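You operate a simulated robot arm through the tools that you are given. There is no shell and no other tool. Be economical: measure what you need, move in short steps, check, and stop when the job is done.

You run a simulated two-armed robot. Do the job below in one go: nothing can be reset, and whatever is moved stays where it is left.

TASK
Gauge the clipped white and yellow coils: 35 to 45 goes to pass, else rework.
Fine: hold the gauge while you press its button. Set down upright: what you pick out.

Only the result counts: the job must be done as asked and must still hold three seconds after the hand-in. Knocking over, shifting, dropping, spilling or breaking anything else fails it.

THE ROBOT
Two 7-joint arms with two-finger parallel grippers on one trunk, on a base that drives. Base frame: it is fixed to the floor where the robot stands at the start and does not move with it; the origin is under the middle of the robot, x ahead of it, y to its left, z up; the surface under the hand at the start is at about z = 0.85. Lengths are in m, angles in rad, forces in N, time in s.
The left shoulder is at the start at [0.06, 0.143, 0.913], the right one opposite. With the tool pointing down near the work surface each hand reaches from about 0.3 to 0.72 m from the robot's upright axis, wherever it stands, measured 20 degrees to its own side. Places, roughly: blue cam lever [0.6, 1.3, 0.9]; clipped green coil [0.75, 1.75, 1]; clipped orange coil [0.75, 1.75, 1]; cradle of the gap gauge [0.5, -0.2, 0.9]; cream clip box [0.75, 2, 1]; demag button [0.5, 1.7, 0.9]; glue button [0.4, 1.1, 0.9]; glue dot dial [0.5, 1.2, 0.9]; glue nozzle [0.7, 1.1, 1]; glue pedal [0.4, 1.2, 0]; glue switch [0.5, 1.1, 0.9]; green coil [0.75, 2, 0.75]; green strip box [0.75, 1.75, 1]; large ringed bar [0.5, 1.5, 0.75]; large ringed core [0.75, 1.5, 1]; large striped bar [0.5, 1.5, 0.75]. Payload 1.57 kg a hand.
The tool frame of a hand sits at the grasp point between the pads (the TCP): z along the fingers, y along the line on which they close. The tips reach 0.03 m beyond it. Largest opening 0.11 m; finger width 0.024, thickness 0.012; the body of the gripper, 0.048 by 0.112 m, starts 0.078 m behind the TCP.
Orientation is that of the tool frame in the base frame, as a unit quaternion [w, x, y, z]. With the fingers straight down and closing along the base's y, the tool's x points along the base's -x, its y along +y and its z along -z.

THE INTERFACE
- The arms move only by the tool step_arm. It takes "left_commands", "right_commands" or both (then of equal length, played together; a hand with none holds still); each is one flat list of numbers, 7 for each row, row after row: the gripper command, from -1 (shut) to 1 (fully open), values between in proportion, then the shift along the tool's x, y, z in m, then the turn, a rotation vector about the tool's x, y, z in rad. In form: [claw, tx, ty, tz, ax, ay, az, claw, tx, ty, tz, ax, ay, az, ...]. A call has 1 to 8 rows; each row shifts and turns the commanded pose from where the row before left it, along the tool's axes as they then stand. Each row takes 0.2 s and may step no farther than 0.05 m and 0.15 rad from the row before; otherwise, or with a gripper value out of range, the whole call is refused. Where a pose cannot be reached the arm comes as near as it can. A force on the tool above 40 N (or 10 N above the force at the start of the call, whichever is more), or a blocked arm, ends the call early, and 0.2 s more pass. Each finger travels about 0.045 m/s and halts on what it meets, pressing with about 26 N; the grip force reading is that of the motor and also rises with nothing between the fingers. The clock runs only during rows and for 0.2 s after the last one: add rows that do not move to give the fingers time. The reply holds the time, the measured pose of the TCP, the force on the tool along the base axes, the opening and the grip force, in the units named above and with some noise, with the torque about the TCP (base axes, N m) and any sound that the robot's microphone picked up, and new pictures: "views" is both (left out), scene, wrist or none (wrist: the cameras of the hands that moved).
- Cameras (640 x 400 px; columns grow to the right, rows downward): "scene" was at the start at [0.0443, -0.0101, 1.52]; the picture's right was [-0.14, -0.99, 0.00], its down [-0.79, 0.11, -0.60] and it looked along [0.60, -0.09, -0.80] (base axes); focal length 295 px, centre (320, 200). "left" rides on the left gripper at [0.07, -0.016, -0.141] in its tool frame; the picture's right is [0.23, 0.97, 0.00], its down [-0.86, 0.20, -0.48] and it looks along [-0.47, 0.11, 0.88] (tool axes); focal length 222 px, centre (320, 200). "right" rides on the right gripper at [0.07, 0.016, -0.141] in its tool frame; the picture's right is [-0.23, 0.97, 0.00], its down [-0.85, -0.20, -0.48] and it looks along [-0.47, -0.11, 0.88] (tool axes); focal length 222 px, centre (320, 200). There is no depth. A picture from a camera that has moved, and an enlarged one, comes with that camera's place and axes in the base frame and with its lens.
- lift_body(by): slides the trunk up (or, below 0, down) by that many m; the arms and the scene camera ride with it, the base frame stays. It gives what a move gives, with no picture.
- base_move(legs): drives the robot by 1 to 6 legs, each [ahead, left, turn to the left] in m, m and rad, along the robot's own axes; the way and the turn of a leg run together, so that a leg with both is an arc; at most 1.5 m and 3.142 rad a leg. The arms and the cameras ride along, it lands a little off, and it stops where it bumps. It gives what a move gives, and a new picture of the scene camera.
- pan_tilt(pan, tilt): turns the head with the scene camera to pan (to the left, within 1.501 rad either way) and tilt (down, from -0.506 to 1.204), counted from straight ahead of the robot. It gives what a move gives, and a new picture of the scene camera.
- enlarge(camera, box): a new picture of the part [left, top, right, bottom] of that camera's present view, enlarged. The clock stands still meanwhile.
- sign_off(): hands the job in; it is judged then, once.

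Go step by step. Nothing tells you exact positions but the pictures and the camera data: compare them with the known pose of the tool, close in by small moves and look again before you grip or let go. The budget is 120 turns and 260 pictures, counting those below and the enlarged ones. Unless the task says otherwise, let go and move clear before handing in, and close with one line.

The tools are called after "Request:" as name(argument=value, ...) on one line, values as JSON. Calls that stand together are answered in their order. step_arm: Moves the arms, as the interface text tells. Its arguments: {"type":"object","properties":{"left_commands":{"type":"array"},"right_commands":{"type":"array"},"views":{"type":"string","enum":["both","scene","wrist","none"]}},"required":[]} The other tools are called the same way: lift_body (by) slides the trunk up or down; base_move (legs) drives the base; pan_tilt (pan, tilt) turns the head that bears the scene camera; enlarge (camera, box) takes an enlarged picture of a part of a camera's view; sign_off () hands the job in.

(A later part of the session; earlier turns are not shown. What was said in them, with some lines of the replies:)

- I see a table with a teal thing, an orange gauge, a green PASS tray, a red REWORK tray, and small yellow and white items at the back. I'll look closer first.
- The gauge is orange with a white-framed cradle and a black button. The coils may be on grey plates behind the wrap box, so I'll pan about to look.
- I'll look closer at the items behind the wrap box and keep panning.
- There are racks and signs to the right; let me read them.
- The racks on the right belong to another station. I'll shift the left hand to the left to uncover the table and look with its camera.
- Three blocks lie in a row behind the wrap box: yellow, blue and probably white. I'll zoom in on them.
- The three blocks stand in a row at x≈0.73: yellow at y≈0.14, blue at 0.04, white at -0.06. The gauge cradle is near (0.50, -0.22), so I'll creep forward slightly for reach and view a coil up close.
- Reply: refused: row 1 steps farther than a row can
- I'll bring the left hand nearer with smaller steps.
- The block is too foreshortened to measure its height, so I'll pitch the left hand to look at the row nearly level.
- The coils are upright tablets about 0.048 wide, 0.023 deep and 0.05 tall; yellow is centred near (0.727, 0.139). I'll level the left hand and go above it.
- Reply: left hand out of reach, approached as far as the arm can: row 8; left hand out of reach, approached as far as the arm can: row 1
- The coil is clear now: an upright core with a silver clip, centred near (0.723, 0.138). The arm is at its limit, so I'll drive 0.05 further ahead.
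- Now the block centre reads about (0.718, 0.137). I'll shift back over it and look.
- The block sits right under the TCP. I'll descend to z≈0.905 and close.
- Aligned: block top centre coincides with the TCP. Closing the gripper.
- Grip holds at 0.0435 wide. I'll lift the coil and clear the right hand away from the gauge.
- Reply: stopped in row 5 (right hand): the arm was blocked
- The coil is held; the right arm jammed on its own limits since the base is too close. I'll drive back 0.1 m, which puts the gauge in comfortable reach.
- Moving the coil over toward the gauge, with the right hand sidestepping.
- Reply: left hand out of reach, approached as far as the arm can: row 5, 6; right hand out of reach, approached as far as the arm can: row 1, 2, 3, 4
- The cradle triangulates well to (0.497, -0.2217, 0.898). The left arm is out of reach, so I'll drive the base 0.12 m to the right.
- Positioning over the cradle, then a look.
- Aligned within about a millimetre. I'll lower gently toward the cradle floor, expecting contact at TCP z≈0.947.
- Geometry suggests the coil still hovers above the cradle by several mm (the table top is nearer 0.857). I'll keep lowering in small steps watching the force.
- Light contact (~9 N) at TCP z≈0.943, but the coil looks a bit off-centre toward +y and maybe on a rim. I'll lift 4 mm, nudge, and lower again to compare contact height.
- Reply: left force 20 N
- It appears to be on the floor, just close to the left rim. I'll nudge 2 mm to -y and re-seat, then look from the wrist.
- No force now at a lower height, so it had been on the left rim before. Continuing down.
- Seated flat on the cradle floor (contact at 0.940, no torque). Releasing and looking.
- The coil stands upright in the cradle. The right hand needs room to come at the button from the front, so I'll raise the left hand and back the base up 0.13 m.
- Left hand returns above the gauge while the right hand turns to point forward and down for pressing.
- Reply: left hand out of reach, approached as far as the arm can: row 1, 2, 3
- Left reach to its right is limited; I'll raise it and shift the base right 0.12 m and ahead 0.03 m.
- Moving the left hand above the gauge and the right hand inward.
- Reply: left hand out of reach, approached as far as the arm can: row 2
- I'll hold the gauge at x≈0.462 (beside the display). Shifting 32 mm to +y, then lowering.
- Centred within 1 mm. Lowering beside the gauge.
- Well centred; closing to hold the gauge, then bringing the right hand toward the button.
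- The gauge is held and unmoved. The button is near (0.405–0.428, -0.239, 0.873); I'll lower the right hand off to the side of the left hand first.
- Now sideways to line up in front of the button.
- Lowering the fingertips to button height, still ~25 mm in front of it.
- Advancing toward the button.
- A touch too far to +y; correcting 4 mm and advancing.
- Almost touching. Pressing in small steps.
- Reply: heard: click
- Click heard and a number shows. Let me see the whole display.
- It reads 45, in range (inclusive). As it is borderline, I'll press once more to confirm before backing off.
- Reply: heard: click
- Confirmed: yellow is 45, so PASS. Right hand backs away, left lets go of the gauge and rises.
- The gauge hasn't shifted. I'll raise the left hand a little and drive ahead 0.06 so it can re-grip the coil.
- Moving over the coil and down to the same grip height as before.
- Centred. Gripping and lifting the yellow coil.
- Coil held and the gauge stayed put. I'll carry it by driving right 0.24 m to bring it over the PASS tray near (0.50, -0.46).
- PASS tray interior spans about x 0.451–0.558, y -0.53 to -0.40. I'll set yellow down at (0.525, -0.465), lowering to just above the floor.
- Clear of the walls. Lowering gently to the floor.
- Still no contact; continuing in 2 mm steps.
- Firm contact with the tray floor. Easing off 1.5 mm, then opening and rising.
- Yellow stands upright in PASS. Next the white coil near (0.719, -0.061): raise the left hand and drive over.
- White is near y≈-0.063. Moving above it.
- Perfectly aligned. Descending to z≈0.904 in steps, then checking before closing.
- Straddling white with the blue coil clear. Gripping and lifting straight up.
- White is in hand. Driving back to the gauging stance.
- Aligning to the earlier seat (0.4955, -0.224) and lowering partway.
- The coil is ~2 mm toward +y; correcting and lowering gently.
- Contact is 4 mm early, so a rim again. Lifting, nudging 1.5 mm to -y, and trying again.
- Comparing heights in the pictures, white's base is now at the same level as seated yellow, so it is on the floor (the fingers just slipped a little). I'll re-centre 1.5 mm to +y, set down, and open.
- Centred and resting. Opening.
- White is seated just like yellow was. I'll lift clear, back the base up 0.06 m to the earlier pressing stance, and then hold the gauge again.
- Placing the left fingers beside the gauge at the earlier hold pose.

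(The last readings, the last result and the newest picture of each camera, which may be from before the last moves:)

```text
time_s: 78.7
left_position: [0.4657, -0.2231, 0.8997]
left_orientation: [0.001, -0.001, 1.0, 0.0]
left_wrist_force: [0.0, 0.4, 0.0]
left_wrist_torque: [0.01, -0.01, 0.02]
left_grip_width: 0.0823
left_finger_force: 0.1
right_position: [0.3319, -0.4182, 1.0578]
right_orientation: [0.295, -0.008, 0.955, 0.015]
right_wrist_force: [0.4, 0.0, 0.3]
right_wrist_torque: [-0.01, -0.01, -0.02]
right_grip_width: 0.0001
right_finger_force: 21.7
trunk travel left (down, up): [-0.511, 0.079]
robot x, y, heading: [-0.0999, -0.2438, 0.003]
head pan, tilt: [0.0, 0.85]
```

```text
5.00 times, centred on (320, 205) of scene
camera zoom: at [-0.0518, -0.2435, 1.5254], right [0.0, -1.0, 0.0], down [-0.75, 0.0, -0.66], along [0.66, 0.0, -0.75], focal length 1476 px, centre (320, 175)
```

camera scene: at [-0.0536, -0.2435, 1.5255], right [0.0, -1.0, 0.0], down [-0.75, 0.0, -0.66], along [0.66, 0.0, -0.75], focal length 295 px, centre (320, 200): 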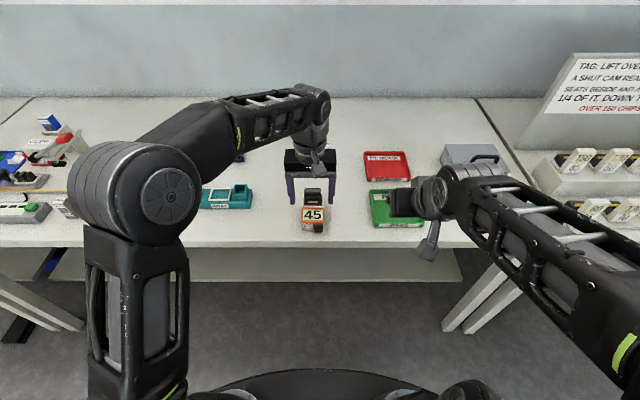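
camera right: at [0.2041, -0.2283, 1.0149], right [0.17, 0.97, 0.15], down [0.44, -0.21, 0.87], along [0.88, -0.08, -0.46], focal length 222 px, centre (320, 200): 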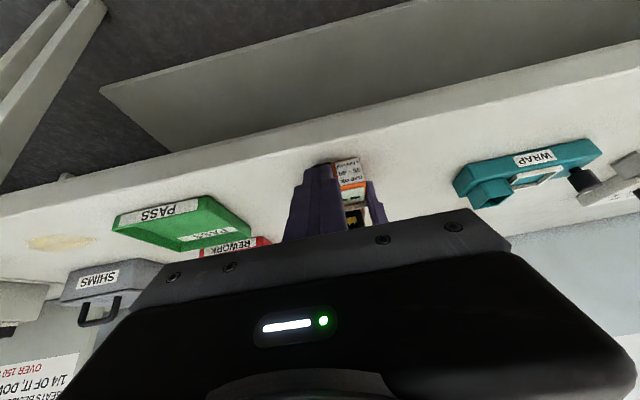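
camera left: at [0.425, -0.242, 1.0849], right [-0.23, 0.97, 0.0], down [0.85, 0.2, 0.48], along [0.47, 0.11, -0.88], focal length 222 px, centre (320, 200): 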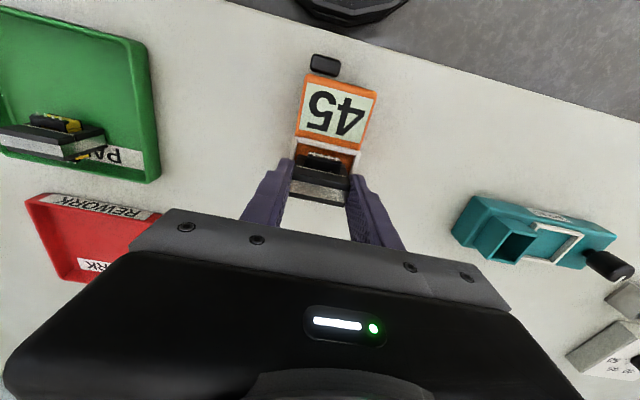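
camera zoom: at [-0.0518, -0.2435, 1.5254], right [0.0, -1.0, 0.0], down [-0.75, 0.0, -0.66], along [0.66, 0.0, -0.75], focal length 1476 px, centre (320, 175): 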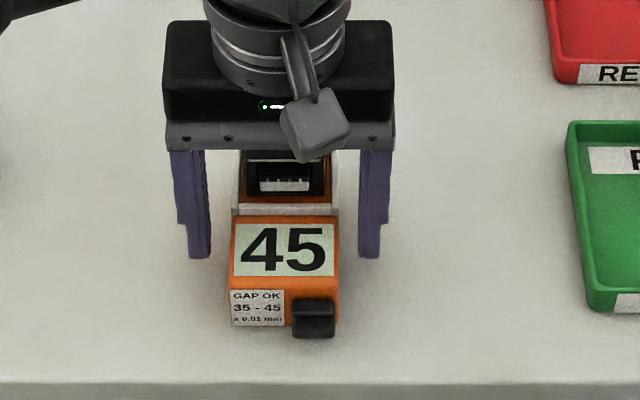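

Centred. Closing on the gauge while the right hand retraces its approach.

Request:
step_arm(left_commands=[0, 0, 0, 0, 0, 0, 0, 0, 0, 0, 0, 0, 0, 0, 0, 0, 0, 0, 0, 0, 0, 0, 0, 0, 0, 0, 0, 0, 0, 0, 0, 0, 0, 0, 0, 0, 0, 0, 0, 0, 0, 0], right_commands=[-1, 0, 0.04, 0, 0, 0, 0, -1, 0, 0.04, 0, 0, 0, 0, -1, 0.0187, 0, 0.0371, 0, 0, 0, -1, 0.0187, 0, 0.0371, 0, 0, 0, -1, 0.0187, 0, 0.0371, 0, 0, 0, -1, 0, 0, 0, 0, 0, 0], views="none")

```text
time_s: 80.1
left_position: [0.4663, -0.2232, 0.8995]
left_orientation: [0.001, -0.002, 1.0, 0.001]
left_wrist_force: [0.2, -0.2, -0.2]
left_wrist_torque: [0.13, 0.1, 0.1]
left_grip_width: 0.0596
left_finger_force: 26.1
right_position: [0.3455, -0.3358, 0.9344]
right_orientation: [0.295, -0.008, 0.955, 0.014]
right_wrist_force: [-0.2, -1.0, 0.8]
right_wrist_torque: [-0.04, -0.03, 0.0]
right_grip_width: 0.0
right_finger_force: 20.8
trunk travel left (down, up): [-0.511, 0.079]
robot x, y, heading: [-0.0977, -0.2442, 0.001]
head pan, tilt: [0.0, 0.85]
```

Gauge held. Sideways, then down to button height, and partly forward.

Request:
step_arm(right_commands=[-1, 0, 0.047, 0, 0, 0, 0, -1, 0, 0.0465, 0, 0, 0, 0, -1, 0.0109, 0, 0.0159, 0, 0, 0, -1, 0.0109, 0, 0.0159, 0, 0, 0, -1, -0.0124, 0, 0.0085, 0, 0, 0, -1, -0.0124, 0, 0.0085, 0, 0, 0, -1, 0, 0, 0, 0, 0, 0], views="none")

Request:
enlarge(camera="left", box=[220, 60, 420, 185])

```text
time_s: 81.7
left_position: [0.4657, -0.2228, 0.8981]
left_orientation: [0.001, -0.002, 1.0, 0.0]
left_wrist_force: [-0.6, -0.6, -0.7]
left_wrist_torque: [0.08, 0.06, 0.0]
left_grip_width: 0.06
left_finger_force: 26.1
right_position: [0.3765, -0.2379, 0.8995]
right_orientation: [0.295, -0.008, 0.955, 0.013]
right_wrist_force: [0.2, 0.7, 0.2]
right_wrist_torque: [0.01, 0.02, -0.01]
right_grip_width: 0.0002
right_finger_force: 21.5
trunk travel left (down, up): [-0.511, 0.079]
robot x, y, heading: [-0.0984, -0.2432, 0.005]
head pan, tilt: [0.0, 0.85]
```

```text
3.20 times, centred on (320, 122) of left
camera zoom: at [0.3957, -0.2402, 1.0415], right [-0.23, 0.97, 0.0], down [0.85, 0.2, 0.48], along [0.47, 0.11, -0.88], focal length 711 px, centre (320, 448)
```

zoom: 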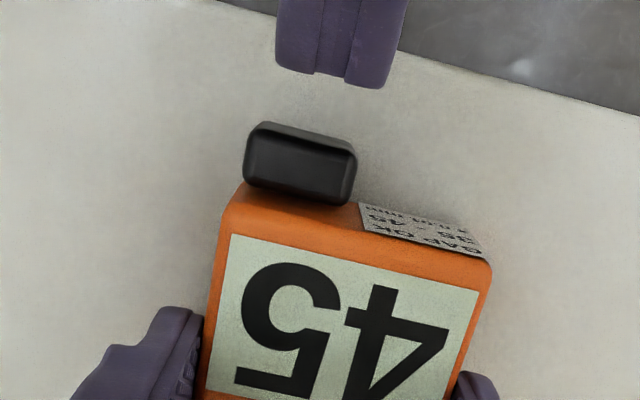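

Nudging into line and pressing.

Request:
step_arm(right_commands=[-1, -0.0057, -0.0035, 0.0076, 0, 0, 0, -1, -0.0033, 0, 0.0023, 0, 0, 0, -1, -0.0025, 0, 0.0017, 0, 0, 0, -1, 0, 0, 0, 0, 0, 0], views="none")

Request:
enlarge(camera="left", box=[240, 90, 400, 215])

```text
time_s: 82.7
left_position: [0.4658, -0.2233, 0.9]
left_orientation: [0.002, -0.002, 1.0, 0.001]
left_wrist_force: [6.7, -0.8, -0.5]
left_wrist_torque: [0.12, -0.05, 0.17]
left_grip_width: 0.0598
left_finger_force: 26.0
right_position: [0.3926, -0.2434, 0.8971]
right_orientation: [0.294, -0.009, 0.956, 0.014]
right_wrist_force: [-8.2, 1.3, 1.5]
right_wrist_torque: [0.01, 0.09, 0.03]
right_grip_width: 0.0001
right_finger_force: 21.1
trunk travel left (down, up): [-0.511, 0.079]
robot x, y, heading: [-0.1007, -0.2437, 0.001]
head pan, tilt: [0.0, 0.85]
heard: click
```

```text
3.20 times, centred on (320, 152) of left
camera zoom: at [0.3961, -0.2401, 1.0414], right [-0.23, 0.97, 0.0], down [0.85, 0.2, 0.48], along [0.47, 0.11, -0.88], focal length 711 px, centre (320, 352)
```

zoom: 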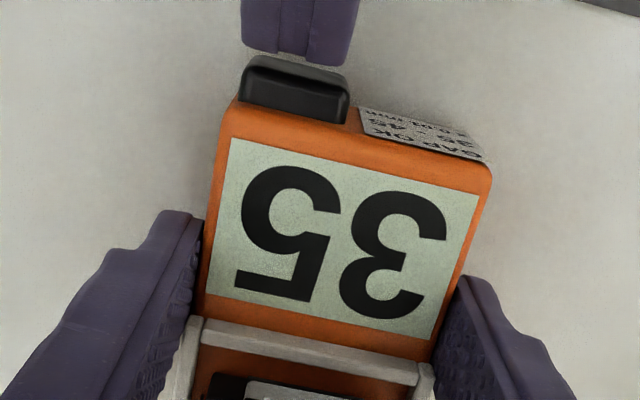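

It reads 35 (upside down), also in range inclusive. Backing off as before, then re-reading the display from the scene camera.

Request:
step_arm(left_commands=[0, 0, 0, 0, 0, 0, 0, 0, 0, 0, 0, 0, 0, 0, 0.5, 0, 0, 0, 0, 0, 0, 0.5, 0, 0, 0, 0, 0, 0, 0.5, 0, 0, 0, 0, 0, 0, 0.5, 0, 0, -0.03, 0, 0, 0, 0.5, 0, 0, -0.03, 0, 0, 0, 0.5, 0, 0, -0.03, 0, 0, 0], right_commands=[-1, 0.0165, 0, -0.0113, 0, 0, 0, -1, 0.0165, 0, -0.0113, 0, 0, 0, -1, 0, -0.045, 0, 0, 0, 0, -1, 0, -0.045, 0, 0, 0, 0, -1, -0.0187, -0.02, -0.0371, 0, 0, 0, -1, -0.0187, -0.02, -0.0371, 0, 0, 0, -1, -0.0187, -0.02, -0.0371, 0, 0, 0, -1, -0.0187, -0.02, -0.0371, 0, 0, 0], views="none")

Request:
enlarge(camera="scene", box=[280, 165, 360, 245])

Request:
base_move(legs=[[0.06, 0, 0]])

```text
time_s: 84.5
left_position: [0.466, -0.2233, 0.9881]
left_orientation: [0.002, -0.002, 1.0, 0.0]
left_wrist_force: [-0.8, -0.9, -0.2]
left_wrist_torque: [0.02, -0.03, 0.03]
left_grip_width: 0.0827
left_finger_force: 0.1
right_position: [0.3326, -0.418, 1.0581]
right_orientation: [0.295, -0.008, 0.955, 0.014]
right_wrist_force: [-0.2, -0.1, -0.5]
right_wrist_torque: [0.05, -0.01, 0.02]
right_grip_width: 0.0
right_finger_force: 21.5
trunk travel left (down, up): [-0.511, 0.079]
robot x, y, heading: [-0.0994, -0.2427, 0.002]
head pan, tilt: [0.0, 0.85]
```

```text
5.00 times, centred on (320, 205) of scene
camera zoom: at [-0.0525, -0.2438, 1.5254], right [0.0, -1.0, 0.0], down [-0.75, 0.0, -0.66], along [0.66, 0.0, -0.75], focal length 1476 px, centre (320, 175)
```

zoom: 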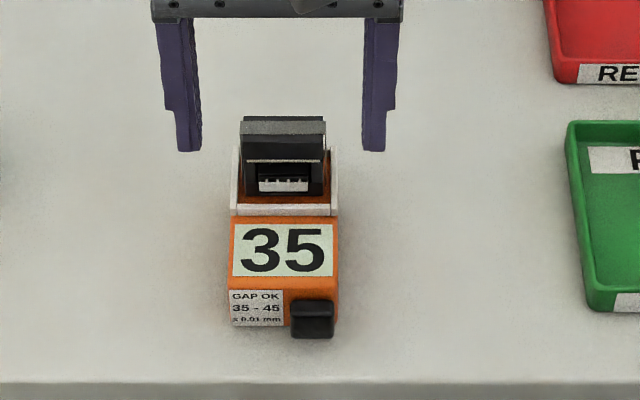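

```text
time_s: 85.5
left_position: [0.5276, -0.2224, 0.9862]
left_orientation: [-0.001, -0.001, 1.0, 0.0]
left_wrist_force: [-0.5, 1.5, -0.2]
left_wrist_torque: [-0.04, 0.0, -0.03]
left_grip_width: 0.0826
left_finger_force: 0.1
right_position: [0.3951, -0.4175, 1.0561]
right_orientation: [0.295, -0.008, 0.955, 0.014]
right_wrist_force: [-0.2, 0.0, -0.8]
right_wrist_torque: [-0.01, 0.0, -0.02]
right_grip_width: 0.0002
right_finger_force: 21.5
trunk travel left (down, up): [-0.511, 0.079]
robot x, y, heading: [-0.042, -0.2445, 0.004]
head pan, tilt: [0.0, 0.85]
camera scene: at [0.01, -0.2433, 1.5253], right [0.0, -1.0, 0.0], down [-0.75, 0.0, -0.66], along [0.66, 0.0, -0.75], focal length 295 px, centre (320, 200)
```

scene: 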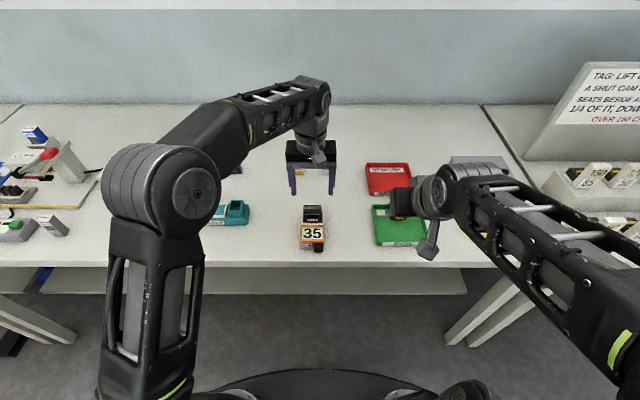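

White is 35, so it passes too. Re-gripping it at the same pose as before.

Request:
step_arm(left_commands=[0.5, 0.032, -0.0015, 0, 0, 0, 0, 0.5, 0, 0, 0.02, 0, 0, 0, 0.5, 0, 0, 0.0235, 0, 0, 0, 0.5, 0, 0, 0, 0, 0, 0], views="none")

Request:
enlarge(camera="scene", box=[275, 165, 355, 245])

Request:
enlarge(camera="left", box=[220, 80, 420, 205])

```text
time_s: 86.5
left_position: [0.4918, -0.2231, 0.944]
left_orientation: [0.001, -0.002, 1.0, 0.0]
left_wrist_force: [-0.2, -0.2, -0.6]
left_wrist_torque: [0.03, 0.0, 0.01]
left_grip_width: 0.0824
left_finger_force: 0.2
right_position: [0.3937, -0.4173, 1.0576]
right_orientation: [0.296, -0.008, 0.955, 0.014]
right_wrist_force: [0.1, 0.0, -0.2]
right_wrist_torque: [0.01, 0.0, -0.04]
right_grip_width: 0.0
right_finger_force: 21.7
trunk travel left (down, up): [-0.511, 0.079]
robot x, y, heading: [-0.0408, -0.2425, -0.004]
head pan, tilt: [0.0, 0.85]
```

```text
5.00 times, centred on (315, 205) of scene
camera zoom: at [0.0081, -0.2434, 1.5254], right [0.0, -1.0, 0.0], down [-0.75, 0.0, -0.66], along [0.66, 0.0, -0.75], focal length 1476 px, centre (345, 175)
```

zoom: 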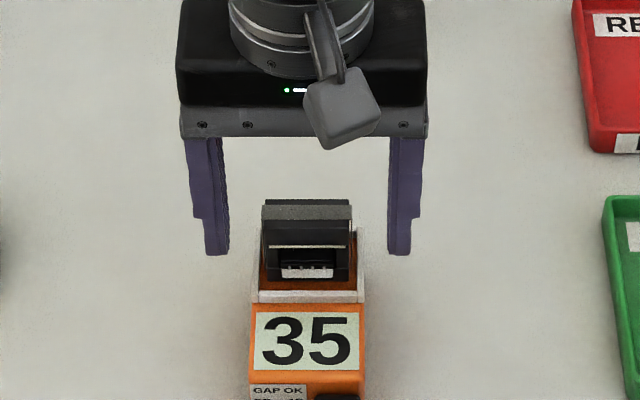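

```text
3.20 times, centred on (320, 142) of left
camera zoom: at [0.4223, -0.2408, 1.0864], right [-0.23, 0.97, 0.0], down [0.85, 0.2, 0.48], along [0.47, 0.11, -0.88], focal length 711 px, centre (320, 384)
```

zoom: 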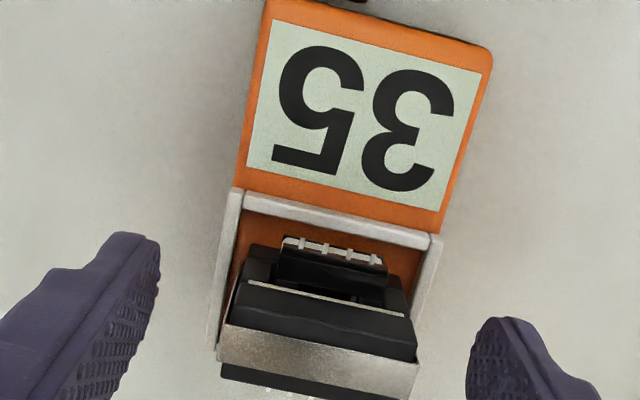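

Nudge 3 mm forward, then grip and lift.

Request:
step_arm(left_commands=[0.5, -0.003, 0, 0.001, 0, 0, 0, -1, 0, 0, 0, 0, 0, 0, -1, 0, 0, 0, 0, 0, 0, -1, 0, 0, 0, 0, 0, 0, -1, 0, 0, -0.01, 0, 0, 0, -1, 0, 0, -0.03, 0, 0, 0, -1, 0, 0, -0.03, 0, 0, 0], views="none")

Request:
enlarge(camera="scene", box=[275, 165, 355, 245])

```text
time_s: 88.0
left_position: [0.4953, -0.2261, 1.0151]
left_orientation: [0.001, -0.002, 1.0, 0.0]
left_wrist_force: [0.0, -0.2, -2.0]
left_wrist_torque: [-0.03, 0.0, 0.01]
left_grip_width: 0.0433
left_finger_force: 25.7
right_position: [0.3941, -0.4172, 1.0575]
right_orientation: [0.295, -0.008, 0.955, 0.014]
right_wrist_force: [0.0, -0.3, -0.5]
right_wrist_torque: [0.03, 0.0, 0.0]
right_grip_width: 0.0002
right_finger_force: 20.6
trunk travel left (down, up): [-0.511, 0.079]
robot x, y, heading: [-0.0394, -0.2461, 0.003]
head pan, tilt: [0.0, 0.85]
```

```text
5.00 times, centred on (315, 205) of scene
camera zoom: at [0.008, -0.2434, 1.5254], right [0.0, -1.0, 0.0], down [-0.75, 0.0, -0.66], along [0.66, 0.0, -0.75], focal length 1476 px, centre (345, 175)
```

zoom: 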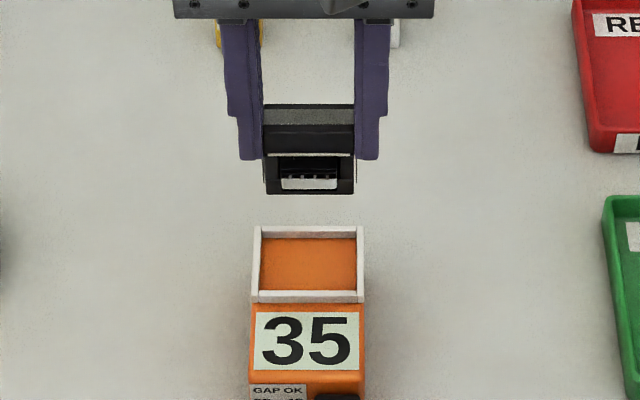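

Carrying white over the PASS tray, to land in front of yellow at about x=0.476.

Request:
base_move(legs=[[0, -0.238, 0]])

Request:
step_arm(left_commands=[-1, 0.0195, 0, 0, 0, 0, 0, -1, 0, 0, 0.035, 0, 0, 0, -1, 0, 0, 0, 0, 0, 0], views="wrist")

Request:
enlarge(camera="scene", box=[275, 165, 355, 245])

```text
time_s: 89.8
left_position: [0.4974, -0.4593, 1.0135]
left_orientation: [0.001, -0.001, 1.0, 0.0]
left_wrist_force: [0.1, -1.6, -1.1]
left_wrist_torque: [0.0, -0.01, -0.04]
left_grip_width: 0.0435
left_finger_force: 26.1
right_position: [0.3939, -0.6507, 1.0576]
right_orientation: [0.295, -0.008, 0.955, 0.015]
right_wrist_force: [0.1, 0.0, 0.5]
right_wrist_torque: [0.02, 0.03, 0.02]
right_grip_width: 0.0
right_finger_force: 21.1
trunk travel left (down, up): [-0.511, 0.079]
robot x, y, heading: [-0.0437, -0.4775, 0.004]
head pan, tilt: [0.0, 0.85]
camera scene: at [0.0086, -0.4773, 1.5254], right [0.0, -1.0, 0.0], down [-0.75, 0.0, -0.66], along [0.66, 0.0, -0.75], focal length 295 px, centre (320, 200)
```

scene: 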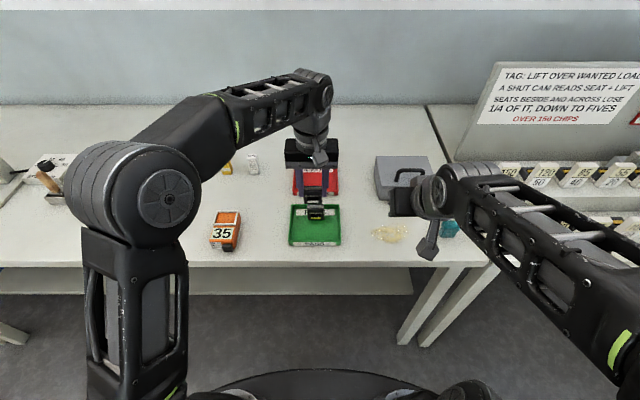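

```text
time_s: 90.6
left_position: [0.4775, -0.4578, 0.9811]
left_orientation: [0.001, -0.001, 1.0, 0.0]
left_wrist_force: [0.7, 0.4, -2.2]
left_wrist_torque: [0.02, -0.01, 0.0]
left_grip_width: 0.0434
left_finger_force: 26.0
right_position: [0.3933, -0.6506, 1.0569]
right_orientation: [0.296, -0.007, 0.955, 0.013]
right_wrist_force: [0.6, 0.9, -1.0]
right_wrist_torque: [-0.01, 0.04, -0.01]
right_grip_width: 0.0001
right_finger_force: 21.3
trunk travel left (down, up): [-0.511, 0.079]
robot x, y, heading: [-0.0404, -0.4746, -0.0]
head pan, tilt: [0.0, 0.85]
camera left: at [0.4073, -0.4753, 1.1225], right [-0.23, 0.97, 0.0], down [0.85, 0.2, 0.48], along [0.47, 0.11, -0.88], focal length 222 px, centre (320, 200)
```

left: 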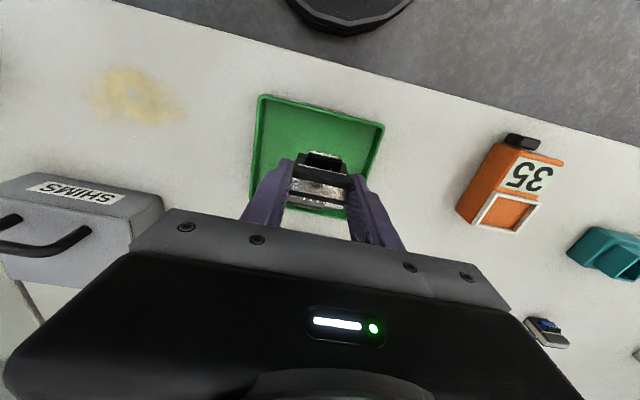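

```text
5.00 times, centred on (315, 205) of scene
camera zoom: at [0.008, -0.4761, 1.5254], right [0.0, -1.0, 0.0], down [-0.75, 0.0, -0.66], along [0.66, 0.0, -0.75], focal length 1476 px, centre (345, 175)
```

zoom: 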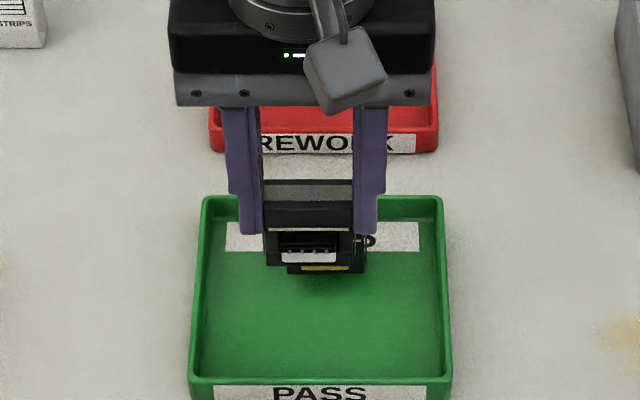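

Clear of yellow. Lowering to just above the floor.

Request:
step_arm(left_commands=[-1, 0.001, -0.004, 0.03, 0, 0, 0, -1, 0, 0, 0.03, 0, 0, 0, -1, 0, 0, 0.005, 0, 0, 0, -1, 0, 0, 0, 0, 0, 0], views="none")

Request:
enlarge(camera="scene", box=[275, 175, 355, 255])

Request:
enlarge(camera="left", box=[220, 80, 420, 230])

```text
time_s: 91.6
left_position: [0.4771, -0.4627, 0.9135]
left_orientation: [0.001, -0.001, 1.0, -0.001]
left_wrist_force: [0.5, 0.6, -2.2]
left_wrist_torque: [0.0, 0.01, 0.05]
left_grip_width: 0.0435
left_finger_force: 26.3
right_position: [0.3943, -0.6495, 1.0577]
right_orientation: [0.296, -0.007, 0.955, 0.013]
right_wrist_force: [0.2, -0.4, -0.6]
right_wrist_torque: [0.0, 0.02, -0.02]
right_grip_width: 0.0003
right_finger_force: 21.7
trunk travel left (down, up): [-0.511, 0.079]
robot x, y, heading: [-0.0356, -0.4762, -0.004]
head pan, tilt: [0.0, 0.85]
```

```text
5.00 times, centred on (315, 215) of scene
camera zoom: at [0.0086, -0.476, 1.5254], right [0.0, -1.0, 0.0], down [-0.75, 0.0, -0.66], along [0.66, 0.0, -0.75], focal length 1476 px, centre (345, 125)
```

zoom: 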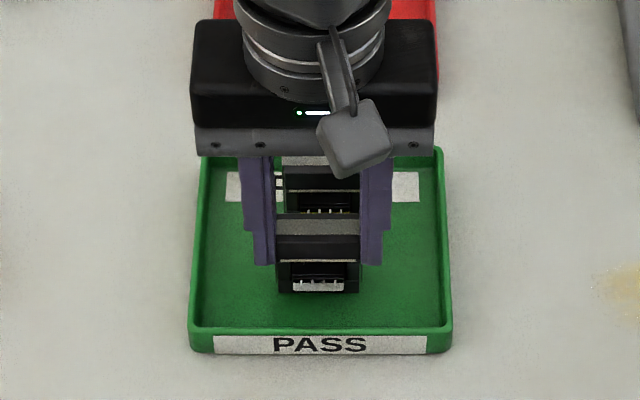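

```text
2.67 times, centred on (320, 155) of left
camera zoom: at [0.4066, -0.4792, 1.056], right [-0.23, 0.97, 0.0], down [0.85, 0.2, 0.48], along [0.47, 0.11, -0.88], focal length 592 px, centre (320, 320)
```

zoom: 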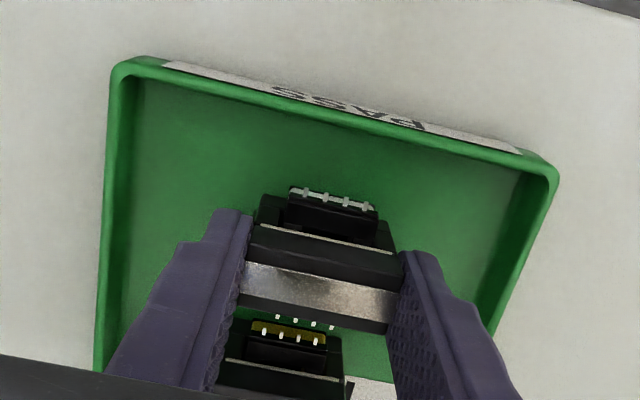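

There's a gap to yellow and plenty of room in front; I'll shift 4 mm back and lower gently.

Request:
step_arm(left_commands=[-1, 0.004, 0, 0, 0, 0, 0, -1, 0, 0, 0.003, 0, 0, 0, -1, 0, 0, 0.002, 0, 0, 0, -1, 0, 0, 0, 0, 0, 0], views="none")

Request:
step_arm(left_commands=[-1, 0, 0, 0.002, 0, 0, 0, -1, 0, 0, 0, 0, 0, 0], views="none")

```text
time_s: 92.6
left_position: [0.4736, -0.4624, 0.9097]
left_orientation: [0.001, -0.001, 1.0, -0.001]
left_wrist_force: [-0.3, 0.1, -2.0]
left_wrist_torque: [0.03, -0.02, 0.01]
left_grip_width: 0.0435
left_finger_force: 25.3
right_position: [0.3944, -0.65, 1.0563]
right_orientation: [0.296, -0.007, 0.955, 0.013]
right_wrist_force: [0.6, 0.4, 0.5]
right_wrist_torque: [0.02, 0.0, -0.02]
right_grip_width: 0.0001
right_finger_force: 21.7
trunk travel left (down, up): [-0.511, 0.079]
robot x, y, heading: [-0.0423, -0.4784, 0.004]
head pan, tilt: [0.0, 0.85]
```

```text
time_s: 93.2
left_position: [0.473, -0.4624, 0.9075]
left_orientation: [0.001, -0.001, 1.0, 0.0]
left_wrist_force: [0.3, -0.5, 0.1]
left_wrist_torque: [-0.01, -0.01, 0.0]
left_grip_width: 0.0433
left_finger_force: 26.2
right_position: [0.3938, -0.6501, 1.0578]
right_orientation: [0.296, -0.007, 0.955, 0.014]
right_wrist_force: [0.7, 0.2, -0.4]
right_wrist_torque: [-0.01, 0.01, -0.04]
right_grip_width: 0.0
right_finger_force: 21.6
trunk travel left (down, up): [-0.511, 0.079]
robot x, y, heading: [-0.0368, -0.4755, -0.0]
head pan, tilt: [0.0, 0.85]
```

Request:
step_arm(left_commands=[-1, 0, 0, 0.0015, 0, 0, 0, -1, 0, 0, 0, 0, 0, 0], views="none")

```text
time_s: 93.8
left_position: [0.4732, -0.464, 0.9075]
left_orientation: [0.002, -0.001, 1.0, -0.001]
left_wrist_force: [-2.7, 0.1, 13.3]
left_wrist_torque: [0.16, 0.23, -0.03]
left_grip_width: 0.0436
left_finger_force: 25.9
right_position: [0.3942, -0.6502, 1.0587]
right_orientation: [0.295, -0.007, 0.955, 0.014]
right_wrist_force: [0.7, -0.1, 0.1]
right_wrist_torque: [0.02, -0.03, 0.0]
right_grip_width: 0.0
right_finger_force: 21.2
trunk travel left (down, up): [-0.511, 0.079]
robot x, y, heading: [-0.0405, -0.4738, -0.004]
head pan, tilt: [0.0, 0.85]
```

White is on the tray floor (13 N). Easing 1 mm, opening and rising clear.

Request:
step_arm(left_commands=[-1, 0, 0, -0.001, 0, 0, 0, 0.4, 0, 0, 0, 0, 0, 0, 0.4, 0, 0, 0, 0, 0, 0, 0.4, 0, 0, 0, 0, 0, 0, 0.4, 0, 0, -0.03, 0, 0, 0, 0.4, 0, 0, -0.04, 0, 0, 0, 0.4, 0, 0.03, -0.03, 0, 0, 0, 0.4, 0, 0, 0, 0, 0, 0], views="both")

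Request:
enlarge(camera="scene", box=[265, 165, 365, 265])

Request:
enlarge(camera="scene", box=[130, 130, 290, 270])

```text
time_s: 95.6
left_position: [0.4742, -0.4361, 1.0079]
left_orientation: [0.001, 0.0, 1.0, 0.001]
left_wrist_force: [0.8, 0.1, 0.0]
left_wrist_torque: [0.0, 0.0, 0.01]
left_grip_width: 0.0768
left_finger_force: 0.1
right_position: [0.3944, -0.6503, 1.059]
right_orientation: [0.295, -0.008, 0.955, 0.014]
right_wrist_force: [0.0, 0.0, -0.5]
right_wrist_torque: [0.02, 0.0, 0.0]
right_grip_width: 0.0
right_finger_force: 20.9
trunk travel left (down, up): [-0.511, 0.079]
robot x, y, heading: [-0.0447, -0.4742, -0.001]
head pan, tilt: [0.0, 0.85]
camera scene: at [0.0086, -0.4765, 1.5254], right [0.0, -1.0, 0.0], down [-0.75, 0.0, -0.66], along [0.66, 0.0, -0.75], focal length 295 px, centre (320, 200)
camera left: at [0.404, -0.4525, 1.1497], right [-0.23, 0.97, 0.0], down [0.85, 0.2, 0.48], along [0.47, 0.11, -0.88], focal length 222 px, centre (320, 200)
```

scene: 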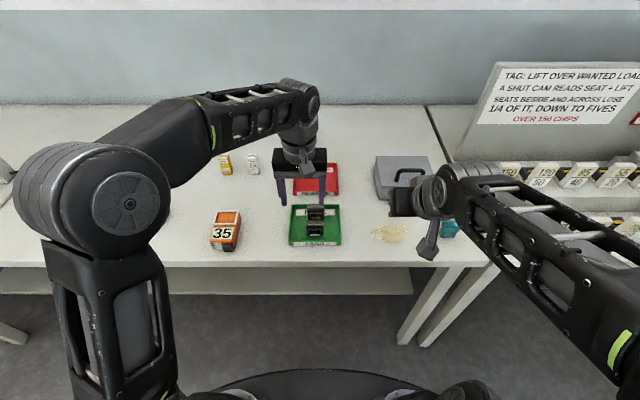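
left: 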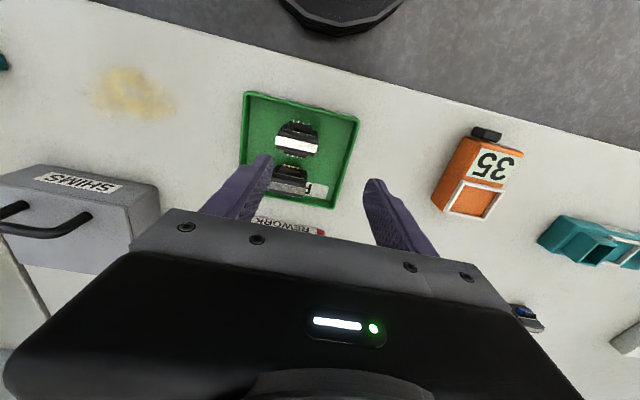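

```text
4.00 times, centred on (315, 215) of scene
camera zoom: at [0.0086, -0.4765, 1.5254], right [0.0, -1.0, 0.0], down [-0.75, 0.0, -0.66], along [0.66, 0.0, -0.75], focal length 1180 px, centre (340, 140)
```

zoom: 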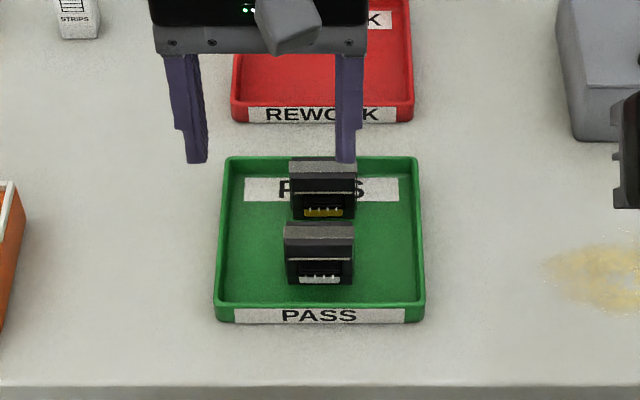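

```text
2.86 times, centred on (210, 200) of scene
camera zoom: at [0.0086, -0.4765, 1.5254], right [0.0, -1.0, 0.0], down [-0.75, 0.0, -0.66], along [0.66, 0.0, -0.75], focal length 843 px, centre (634, 200)
```

zoom: 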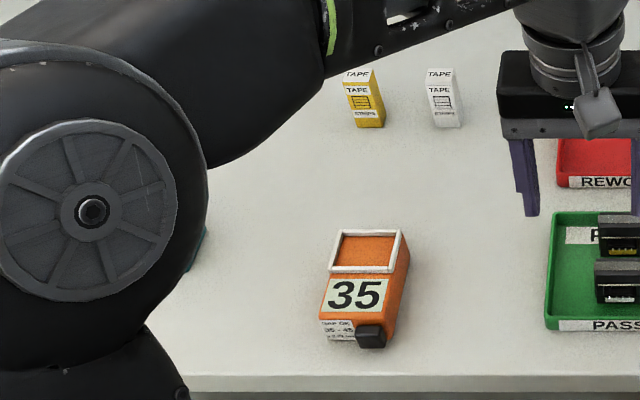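

Both coils stand upright in PASS, the gauge, tape boxes and the rest are undisturbed, and both hands are clear. Handing in.

Request:
sign_off()

```text
The job is handed in.
```

I gauged both coils, and both are now standing upright in the PASS tray: yellow read 45 and white read 35, each at the edge of the 35–45 range and counted as passing.
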